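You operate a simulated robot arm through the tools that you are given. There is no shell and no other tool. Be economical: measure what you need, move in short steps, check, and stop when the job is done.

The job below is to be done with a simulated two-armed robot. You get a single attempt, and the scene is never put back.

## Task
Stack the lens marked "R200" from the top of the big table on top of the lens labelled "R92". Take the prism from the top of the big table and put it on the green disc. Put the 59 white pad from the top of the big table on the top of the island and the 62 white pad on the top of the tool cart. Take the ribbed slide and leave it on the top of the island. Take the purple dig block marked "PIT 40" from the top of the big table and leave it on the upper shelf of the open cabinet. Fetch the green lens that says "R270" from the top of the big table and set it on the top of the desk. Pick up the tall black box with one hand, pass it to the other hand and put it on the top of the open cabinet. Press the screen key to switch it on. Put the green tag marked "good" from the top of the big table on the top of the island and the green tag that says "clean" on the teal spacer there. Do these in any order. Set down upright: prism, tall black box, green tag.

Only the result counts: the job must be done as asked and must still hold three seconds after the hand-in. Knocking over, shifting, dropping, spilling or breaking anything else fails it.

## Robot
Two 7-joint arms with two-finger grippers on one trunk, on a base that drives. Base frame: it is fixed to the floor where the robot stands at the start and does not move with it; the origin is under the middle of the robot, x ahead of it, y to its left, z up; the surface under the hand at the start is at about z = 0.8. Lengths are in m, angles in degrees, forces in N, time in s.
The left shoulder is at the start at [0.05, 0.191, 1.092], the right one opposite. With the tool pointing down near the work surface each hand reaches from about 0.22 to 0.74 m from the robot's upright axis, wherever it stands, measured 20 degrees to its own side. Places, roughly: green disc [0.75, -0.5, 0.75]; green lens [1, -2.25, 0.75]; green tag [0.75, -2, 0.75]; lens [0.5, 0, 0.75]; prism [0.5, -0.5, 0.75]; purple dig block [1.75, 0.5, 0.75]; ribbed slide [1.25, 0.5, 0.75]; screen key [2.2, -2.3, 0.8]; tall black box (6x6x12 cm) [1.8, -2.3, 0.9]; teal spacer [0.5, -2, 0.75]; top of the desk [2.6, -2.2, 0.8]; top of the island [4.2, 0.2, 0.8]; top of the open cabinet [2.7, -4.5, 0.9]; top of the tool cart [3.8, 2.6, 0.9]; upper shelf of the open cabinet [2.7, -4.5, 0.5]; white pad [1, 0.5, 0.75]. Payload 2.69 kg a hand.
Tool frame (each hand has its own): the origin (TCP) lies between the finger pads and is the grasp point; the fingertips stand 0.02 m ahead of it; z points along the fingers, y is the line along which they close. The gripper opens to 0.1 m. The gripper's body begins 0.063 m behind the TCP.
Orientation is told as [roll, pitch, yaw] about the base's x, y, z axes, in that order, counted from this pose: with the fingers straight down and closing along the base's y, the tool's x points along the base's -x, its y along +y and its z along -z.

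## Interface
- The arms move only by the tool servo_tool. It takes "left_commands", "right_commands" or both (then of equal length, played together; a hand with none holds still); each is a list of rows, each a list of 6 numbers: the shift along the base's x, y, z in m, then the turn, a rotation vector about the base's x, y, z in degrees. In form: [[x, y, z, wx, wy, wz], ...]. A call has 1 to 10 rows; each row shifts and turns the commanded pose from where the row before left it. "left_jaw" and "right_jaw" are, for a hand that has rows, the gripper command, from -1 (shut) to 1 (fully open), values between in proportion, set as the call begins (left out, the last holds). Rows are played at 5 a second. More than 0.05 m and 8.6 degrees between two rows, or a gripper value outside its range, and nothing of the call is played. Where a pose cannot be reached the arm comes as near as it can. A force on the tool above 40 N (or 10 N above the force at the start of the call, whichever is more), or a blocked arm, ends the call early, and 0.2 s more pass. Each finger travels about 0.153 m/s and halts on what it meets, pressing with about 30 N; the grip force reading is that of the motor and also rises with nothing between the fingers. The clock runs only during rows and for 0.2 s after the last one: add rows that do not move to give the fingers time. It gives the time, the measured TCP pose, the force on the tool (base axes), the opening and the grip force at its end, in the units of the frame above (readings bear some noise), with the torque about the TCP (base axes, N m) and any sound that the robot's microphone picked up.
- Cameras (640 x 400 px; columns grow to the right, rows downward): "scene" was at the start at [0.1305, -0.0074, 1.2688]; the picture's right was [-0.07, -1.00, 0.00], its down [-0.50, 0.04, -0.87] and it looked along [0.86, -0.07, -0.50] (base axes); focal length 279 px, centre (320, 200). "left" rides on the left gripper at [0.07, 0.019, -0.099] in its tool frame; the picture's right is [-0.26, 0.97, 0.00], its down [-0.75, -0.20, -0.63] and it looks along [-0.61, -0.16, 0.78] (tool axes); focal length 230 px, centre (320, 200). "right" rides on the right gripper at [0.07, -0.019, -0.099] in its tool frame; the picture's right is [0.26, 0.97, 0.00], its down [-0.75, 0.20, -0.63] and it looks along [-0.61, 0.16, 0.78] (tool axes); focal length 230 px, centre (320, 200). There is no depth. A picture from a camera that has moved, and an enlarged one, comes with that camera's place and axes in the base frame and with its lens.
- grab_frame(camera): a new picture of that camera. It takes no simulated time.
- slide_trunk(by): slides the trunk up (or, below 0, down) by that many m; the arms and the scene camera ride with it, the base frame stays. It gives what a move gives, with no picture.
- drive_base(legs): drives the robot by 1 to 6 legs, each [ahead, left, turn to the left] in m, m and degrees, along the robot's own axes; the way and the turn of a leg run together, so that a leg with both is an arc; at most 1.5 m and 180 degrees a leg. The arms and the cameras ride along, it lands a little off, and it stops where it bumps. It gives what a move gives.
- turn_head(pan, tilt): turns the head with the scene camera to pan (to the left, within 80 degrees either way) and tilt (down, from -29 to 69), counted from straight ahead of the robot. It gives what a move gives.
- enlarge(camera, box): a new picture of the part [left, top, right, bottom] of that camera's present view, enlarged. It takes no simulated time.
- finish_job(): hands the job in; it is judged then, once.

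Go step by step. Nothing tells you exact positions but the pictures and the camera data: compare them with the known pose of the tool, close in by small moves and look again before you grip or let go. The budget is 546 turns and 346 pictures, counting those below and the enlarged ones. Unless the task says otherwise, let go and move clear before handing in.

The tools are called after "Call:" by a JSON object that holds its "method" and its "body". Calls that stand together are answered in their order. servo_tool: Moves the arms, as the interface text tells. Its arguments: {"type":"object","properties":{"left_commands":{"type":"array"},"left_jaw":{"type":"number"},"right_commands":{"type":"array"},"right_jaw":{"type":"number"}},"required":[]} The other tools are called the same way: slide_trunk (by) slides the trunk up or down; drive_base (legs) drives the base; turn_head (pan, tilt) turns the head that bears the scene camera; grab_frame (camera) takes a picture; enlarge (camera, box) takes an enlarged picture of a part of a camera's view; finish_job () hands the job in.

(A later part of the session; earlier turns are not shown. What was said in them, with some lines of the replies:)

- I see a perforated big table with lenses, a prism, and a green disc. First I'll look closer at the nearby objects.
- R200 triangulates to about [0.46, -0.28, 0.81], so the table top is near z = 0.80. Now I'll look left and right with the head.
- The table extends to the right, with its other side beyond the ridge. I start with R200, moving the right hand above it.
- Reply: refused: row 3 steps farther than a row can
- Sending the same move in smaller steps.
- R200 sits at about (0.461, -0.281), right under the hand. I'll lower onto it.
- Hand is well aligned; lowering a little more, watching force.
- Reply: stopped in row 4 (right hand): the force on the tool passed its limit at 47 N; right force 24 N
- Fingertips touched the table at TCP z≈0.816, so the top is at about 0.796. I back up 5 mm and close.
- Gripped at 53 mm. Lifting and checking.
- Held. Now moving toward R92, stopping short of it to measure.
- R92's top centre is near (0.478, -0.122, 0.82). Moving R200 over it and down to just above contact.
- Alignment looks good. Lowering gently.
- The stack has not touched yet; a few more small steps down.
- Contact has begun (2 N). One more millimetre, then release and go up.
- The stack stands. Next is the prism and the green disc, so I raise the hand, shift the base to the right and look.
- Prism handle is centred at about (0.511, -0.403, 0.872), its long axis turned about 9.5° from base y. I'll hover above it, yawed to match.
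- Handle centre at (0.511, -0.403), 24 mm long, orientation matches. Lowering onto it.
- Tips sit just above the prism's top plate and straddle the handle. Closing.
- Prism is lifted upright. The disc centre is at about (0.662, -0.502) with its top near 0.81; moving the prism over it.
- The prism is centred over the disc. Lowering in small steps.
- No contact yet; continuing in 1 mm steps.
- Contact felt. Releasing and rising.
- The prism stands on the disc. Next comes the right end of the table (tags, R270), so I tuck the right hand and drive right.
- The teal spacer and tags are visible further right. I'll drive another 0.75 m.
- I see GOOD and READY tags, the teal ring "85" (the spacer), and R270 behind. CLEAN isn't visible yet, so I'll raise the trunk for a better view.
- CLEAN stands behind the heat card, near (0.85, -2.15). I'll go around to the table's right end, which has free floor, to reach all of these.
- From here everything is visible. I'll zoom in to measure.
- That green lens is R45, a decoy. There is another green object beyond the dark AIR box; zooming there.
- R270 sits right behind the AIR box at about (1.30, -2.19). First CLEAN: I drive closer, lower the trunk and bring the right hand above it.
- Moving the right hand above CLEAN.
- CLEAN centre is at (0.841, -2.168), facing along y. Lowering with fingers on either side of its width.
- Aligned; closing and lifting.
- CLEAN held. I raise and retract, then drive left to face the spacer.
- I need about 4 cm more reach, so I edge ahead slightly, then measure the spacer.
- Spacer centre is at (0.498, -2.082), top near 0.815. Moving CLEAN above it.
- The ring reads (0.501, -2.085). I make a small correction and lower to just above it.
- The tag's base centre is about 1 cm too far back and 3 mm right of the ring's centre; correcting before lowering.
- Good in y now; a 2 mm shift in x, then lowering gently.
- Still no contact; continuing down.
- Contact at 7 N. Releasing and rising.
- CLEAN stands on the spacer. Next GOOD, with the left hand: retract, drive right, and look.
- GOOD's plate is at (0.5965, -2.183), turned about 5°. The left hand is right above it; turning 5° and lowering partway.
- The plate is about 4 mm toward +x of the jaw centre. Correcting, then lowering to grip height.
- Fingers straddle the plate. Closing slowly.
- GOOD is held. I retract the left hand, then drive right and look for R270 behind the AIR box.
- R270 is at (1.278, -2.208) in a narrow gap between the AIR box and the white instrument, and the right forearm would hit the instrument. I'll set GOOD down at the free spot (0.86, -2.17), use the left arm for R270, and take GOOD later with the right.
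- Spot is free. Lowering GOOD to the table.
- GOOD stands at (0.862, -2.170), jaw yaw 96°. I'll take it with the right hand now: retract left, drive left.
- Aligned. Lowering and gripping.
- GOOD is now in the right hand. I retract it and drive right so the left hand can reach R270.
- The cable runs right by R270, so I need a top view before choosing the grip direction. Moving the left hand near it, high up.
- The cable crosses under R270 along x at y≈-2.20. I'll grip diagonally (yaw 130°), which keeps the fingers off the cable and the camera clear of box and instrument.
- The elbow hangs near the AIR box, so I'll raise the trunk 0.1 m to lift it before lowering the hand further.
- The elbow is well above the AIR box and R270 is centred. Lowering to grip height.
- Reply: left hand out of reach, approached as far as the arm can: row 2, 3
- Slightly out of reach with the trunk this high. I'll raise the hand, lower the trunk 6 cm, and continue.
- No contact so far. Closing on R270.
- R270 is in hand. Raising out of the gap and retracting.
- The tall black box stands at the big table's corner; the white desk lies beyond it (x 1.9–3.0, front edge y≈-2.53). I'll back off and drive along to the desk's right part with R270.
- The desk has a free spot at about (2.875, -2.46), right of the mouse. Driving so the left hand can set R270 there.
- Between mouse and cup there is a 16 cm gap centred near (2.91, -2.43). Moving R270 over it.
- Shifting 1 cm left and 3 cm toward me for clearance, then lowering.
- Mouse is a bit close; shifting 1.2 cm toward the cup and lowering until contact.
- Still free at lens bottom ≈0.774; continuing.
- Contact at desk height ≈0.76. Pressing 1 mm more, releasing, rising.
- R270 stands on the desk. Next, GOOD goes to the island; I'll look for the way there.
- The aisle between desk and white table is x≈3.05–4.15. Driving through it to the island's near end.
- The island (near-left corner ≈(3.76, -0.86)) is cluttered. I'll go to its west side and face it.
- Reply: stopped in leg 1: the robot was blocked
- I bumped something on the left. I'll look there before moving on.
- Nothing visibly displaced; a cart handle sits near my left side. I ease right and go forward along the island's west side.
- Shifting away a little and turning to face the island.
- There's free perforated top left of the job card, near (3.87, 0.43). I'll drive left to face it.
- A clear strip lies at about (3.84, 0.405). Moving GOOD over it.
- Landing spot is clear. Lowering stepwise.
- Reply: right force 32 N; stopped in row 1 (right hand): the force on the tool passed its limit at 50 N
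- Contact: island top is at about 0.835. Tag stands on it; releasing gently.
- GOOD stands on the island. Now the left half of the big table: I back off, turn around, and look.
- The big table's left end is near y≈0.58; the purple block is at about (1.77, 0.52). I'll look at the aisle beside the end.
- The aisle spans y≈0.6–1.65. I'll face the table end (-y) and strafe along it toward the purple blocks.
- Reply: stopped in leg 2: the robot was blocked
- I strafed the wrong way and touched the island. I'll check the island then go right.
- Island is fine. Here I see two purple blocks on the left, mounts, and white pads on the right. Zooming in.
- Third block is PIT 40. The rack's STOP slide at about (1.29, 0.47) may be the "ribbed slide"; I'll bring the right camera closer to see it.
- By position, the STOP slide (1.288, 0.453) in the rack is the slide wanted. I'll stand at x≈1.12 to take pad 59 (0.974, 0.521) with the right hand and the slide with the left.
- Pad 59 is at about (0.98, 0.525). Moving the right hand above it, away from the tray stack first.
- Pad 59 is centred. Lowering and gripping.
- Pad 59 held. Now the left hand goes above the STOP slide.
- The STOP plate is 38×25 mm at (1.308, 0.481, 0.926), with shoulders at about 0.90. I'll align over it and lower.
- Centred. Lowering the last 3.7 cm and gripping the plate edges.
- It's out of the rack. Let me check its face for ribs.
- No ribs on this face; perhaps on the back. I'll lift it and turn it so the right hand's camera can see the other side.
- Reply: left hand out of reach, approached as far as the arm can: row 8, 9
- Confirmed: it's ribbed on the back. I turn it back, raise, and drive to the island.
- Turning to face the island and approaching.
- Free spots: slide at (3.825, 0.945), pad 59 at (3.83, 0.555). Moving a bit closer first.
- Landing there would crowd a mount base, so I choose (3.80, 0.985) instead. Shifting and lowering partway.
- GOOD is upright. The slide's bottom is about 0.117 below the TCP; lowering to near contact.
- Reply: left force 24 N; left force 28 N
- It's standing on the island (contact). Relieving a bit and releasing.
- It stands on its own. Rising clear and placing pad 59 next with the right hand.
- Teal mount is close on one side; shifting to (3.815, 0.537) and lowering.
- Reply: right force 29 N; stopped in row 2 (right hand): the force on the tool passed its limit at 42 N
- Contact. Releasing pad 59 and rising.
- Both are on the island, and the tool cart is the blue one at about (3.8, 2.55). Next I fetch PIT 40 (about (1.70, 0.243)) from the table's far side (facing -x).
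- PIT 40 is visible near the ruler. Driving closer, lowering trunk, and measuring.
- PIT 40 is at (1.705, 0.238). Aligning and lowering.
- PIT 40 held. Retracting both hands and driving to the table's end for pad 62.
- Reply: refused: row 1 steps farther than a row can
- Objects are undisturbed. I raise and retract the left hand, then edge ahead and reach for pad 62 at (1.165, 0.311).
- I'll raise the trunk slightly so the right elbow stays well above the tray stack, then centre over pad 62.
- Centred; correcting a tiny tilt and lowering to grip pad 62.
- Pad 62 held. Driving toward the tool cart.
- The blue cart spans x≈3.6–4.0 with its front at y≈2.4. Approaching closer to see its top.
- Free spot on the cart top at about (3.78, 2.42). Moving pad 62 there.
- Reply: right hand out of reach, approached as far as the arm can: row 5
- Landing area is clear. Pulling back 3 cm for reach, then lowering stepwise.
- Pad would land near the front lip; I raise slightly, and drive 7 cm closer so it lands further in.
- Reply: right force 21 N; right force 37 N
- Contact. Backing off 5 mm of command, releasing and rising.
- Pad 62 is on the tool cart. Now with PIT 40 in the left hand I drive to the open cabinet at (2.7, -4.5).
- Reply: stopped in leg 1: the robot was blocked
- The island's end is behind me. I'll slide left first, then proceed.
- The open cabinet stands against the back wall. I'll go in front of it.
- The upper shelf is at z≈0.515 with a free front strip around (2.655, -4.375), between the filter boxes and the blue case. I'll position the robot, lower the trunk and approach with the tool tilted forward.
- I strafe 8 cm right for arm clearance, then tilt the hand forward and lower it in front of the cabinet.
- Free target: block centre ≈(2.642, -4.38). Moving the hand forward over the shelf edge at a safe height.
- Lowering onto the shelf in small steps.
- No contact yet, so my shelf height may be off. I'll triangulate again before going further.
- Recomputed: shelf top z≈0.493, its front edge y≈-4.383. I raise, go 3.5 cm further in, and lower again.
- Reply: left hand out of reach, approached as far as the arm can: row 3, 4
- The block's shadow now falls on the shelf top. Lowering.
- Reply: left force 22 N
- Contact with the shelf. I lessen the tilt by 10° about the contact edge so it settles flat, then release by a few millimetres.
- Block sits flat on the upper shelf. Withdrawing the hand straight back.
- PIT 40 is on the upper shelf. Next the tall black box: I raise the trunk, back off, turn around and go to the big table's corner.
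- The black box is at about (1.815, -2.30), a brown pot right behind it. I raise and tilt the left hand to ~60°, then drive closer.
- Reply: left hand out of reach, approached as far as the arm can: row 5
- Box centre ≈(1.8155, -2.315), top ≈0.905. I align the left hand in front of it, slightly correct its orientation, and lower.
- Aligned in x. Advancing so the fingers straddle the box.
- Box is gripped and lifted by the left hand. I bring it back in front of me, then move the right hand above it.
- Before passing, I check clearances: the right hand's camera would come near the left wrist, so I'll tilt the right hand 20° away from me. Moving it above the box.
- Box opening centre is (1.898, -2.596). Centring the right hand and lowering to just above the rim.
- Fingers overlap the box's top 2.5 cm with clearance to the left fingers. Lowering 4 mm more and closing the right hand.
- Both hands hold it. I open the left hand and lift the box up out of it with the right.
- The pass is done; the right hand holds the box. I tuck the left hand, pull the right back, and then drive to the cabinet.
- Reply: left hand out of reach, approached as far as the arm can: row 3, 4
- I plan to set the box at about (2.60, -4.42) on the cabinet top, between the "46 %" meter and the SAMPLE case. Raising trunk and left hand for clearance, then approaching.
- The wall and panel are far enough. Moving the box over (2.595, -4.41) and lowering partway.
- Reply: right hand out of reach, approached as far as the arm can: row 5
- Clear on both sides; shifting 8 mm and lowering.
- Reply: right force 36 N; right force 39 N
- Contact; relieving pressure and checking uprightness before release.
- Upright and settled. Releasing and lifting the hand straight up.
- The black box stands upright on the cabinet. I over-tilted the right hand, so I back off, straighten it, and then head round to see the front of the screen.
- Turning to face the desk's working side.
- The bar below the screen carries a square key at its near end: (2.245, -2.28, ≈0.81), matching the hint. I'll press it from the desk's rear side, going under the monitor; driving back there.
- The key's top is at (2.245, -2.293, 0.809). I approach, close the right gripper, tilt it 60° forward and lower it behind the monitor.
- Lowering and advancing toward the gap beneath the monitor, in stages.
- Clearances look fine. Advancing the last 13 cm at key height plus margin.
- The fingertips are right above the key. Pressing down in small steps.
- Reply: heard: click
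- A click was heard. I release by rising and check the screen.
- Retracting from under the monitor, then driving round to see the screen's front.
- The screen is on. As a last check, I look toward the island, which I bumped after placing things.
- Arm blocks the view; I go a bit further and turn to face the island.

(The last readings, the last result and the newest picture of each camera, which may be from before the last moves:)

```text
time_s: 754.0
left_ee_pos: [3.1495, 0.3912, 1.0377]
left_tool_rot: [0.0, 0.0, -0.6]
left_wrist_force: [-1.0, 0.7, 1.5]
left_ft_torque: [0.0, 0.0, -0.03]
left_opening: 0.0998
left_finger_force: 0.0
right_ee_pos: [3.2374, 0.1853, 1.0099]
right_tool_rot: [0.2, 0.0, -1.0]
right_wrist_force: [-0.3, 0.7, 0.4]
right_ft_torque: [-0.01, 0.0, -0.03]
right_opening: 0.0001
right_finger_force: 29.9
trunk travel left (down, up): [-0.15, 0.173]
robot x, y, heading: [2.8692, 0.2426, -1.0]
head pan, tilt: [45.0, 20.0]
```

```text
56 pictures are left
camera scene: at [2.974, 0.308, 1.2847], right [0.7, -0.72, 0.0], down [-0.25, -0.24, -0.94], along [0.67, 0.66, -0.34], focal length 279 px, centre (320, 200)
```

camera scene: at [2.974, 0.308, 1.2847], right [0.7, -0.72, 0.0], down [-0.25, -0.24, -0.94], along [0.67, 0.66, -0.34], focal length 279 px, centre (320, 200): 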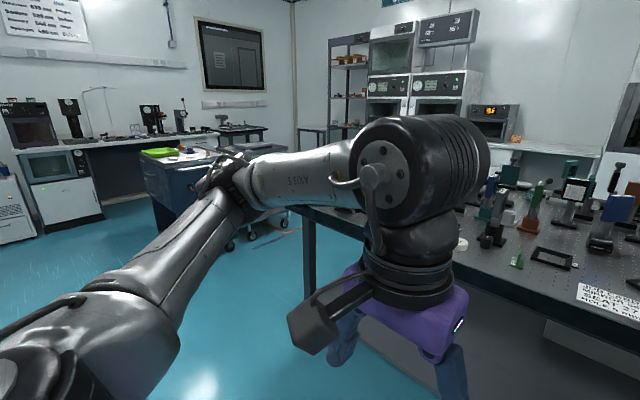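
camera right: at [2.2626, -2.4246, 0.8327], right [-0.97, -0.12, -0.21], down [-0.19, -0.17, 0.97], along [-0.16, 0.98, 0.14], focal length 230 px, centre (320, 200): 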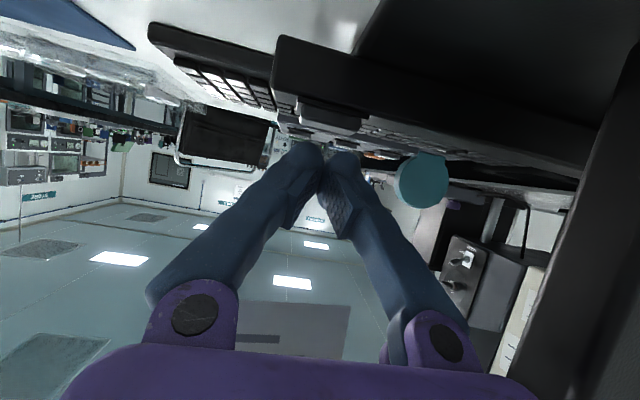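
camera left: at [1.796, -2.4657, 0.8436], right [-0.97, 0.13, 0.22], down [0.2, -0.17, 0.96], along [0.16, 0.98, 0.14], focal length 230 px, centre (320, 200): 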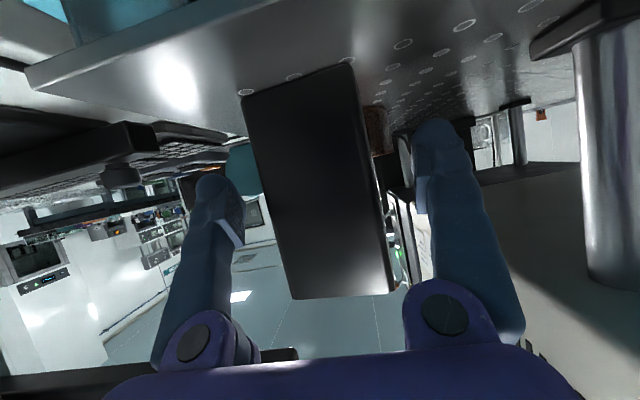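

GOOD and 59 stand fine. One more look for the slide.

Call:
{"method": "drive_base", "body": {"legs": [[0, 0.75, 0]]}}

Call:
{"method": "turn_head", "body": {"pan": 0, "tilt": 30}}

Call:
{"method": "grab_frame", "body": {"camera": "scene"}}

```text
time_s: 761.0
left_ee_pos: [3.1619, 1.1319, 1.0366]
left_tool_rot: [0.0, -0.1, -1.0]
left_wrist_force: [-0.4, 0.1, -0.5]
left_ft_torque: [0.01, 0.02, 0.01]
left_opening: 0.1
left_finger_force: 0.0
right_ee_pos: [3.2466, 0.9262, 1.0082]
right_tool_rot: [0.1, 0.0, -1.4]
right_wrist_force: [-0.3, -0.8, 0.6]
right_ft_torque: [0.0, -0.01, 0.0]
right_opening: 0.0
right_finger_force: 29.1
trunk travel left (down, up): [-0.15, 0.173]
robot x, y, heading: [2.8768, 0.9868, -0.8]
head pan, tilt: [45.0, 20.0]
```

```text
time_s: 762.1
left_ee_pos: [3.1616, 1.1311, 1.0371]
left_tool_rot: [0.1, -0.1, -1.0]
left_wrist_force: [0.1, 0.1, -0.9]
left_ft_torque: [-0.01, 0.01, -0.01]
left_opening: 0.1001
left_finger_force: 0.1
right_ee_pos: [3.2463, 0.9268, 1.0094]
right_tool_rot: [0.1, 0.0, -1.4]
right_wrist_force: [0.4, 0.1, 0.1]
right_ft_torque: [0.03, -0.01, -0.02]
right_opening: 0.0001
right_finger_force: 29.7
trunk travel left (down, up): [-0.15, 0.173]
robot x, y, heading: [2.882, 0.989, -1.1]
head pan, tilt: [0.0, 30.0]
```

```text
55 pictures are left
camera scene: at [3.0083, 0.9838, 1.2687], right [-0.02, -1.0, 0.0], down [-0.5, 0.01, -0.87], along [0.87, -0.01, -0.5], focal length 279 px, centre (320, 200)
```

scene: 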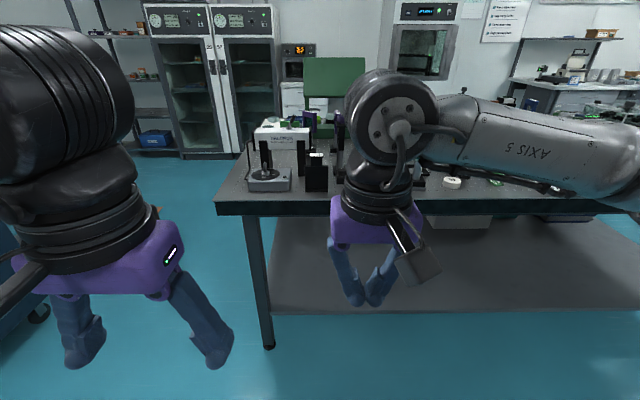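

The slide stands upright at the island's end. Everything is placed and both hands are clear, so I hand the job in.

Call:
{"method": "finish_job", "body": {}}

```text
The job is handed in.
```

I did every item on the list and handed the job in; the tool confirmed the hand-in but gave no verdict.

- **Bumps on the way:** the base was stopped against something near the chair and cart by the desk, and touched the island twice. I looked around the first spot at the time and saw nothing displaced. At the end I looked at the island again: tag "good", pad 59 and the ribbed slide were all standing. I did not recheck the other items on the island.
- **Ribbed slide:** I took this to be the slide marked "STOP" in the rack. It matched the hinted position and has ribs on its back.
- **Teal spacer:** I took this to be the teal ring marked "85", not the flat dark-teal disc nearby.
- **Screen:** I heard the key click and then saw the screen lit.
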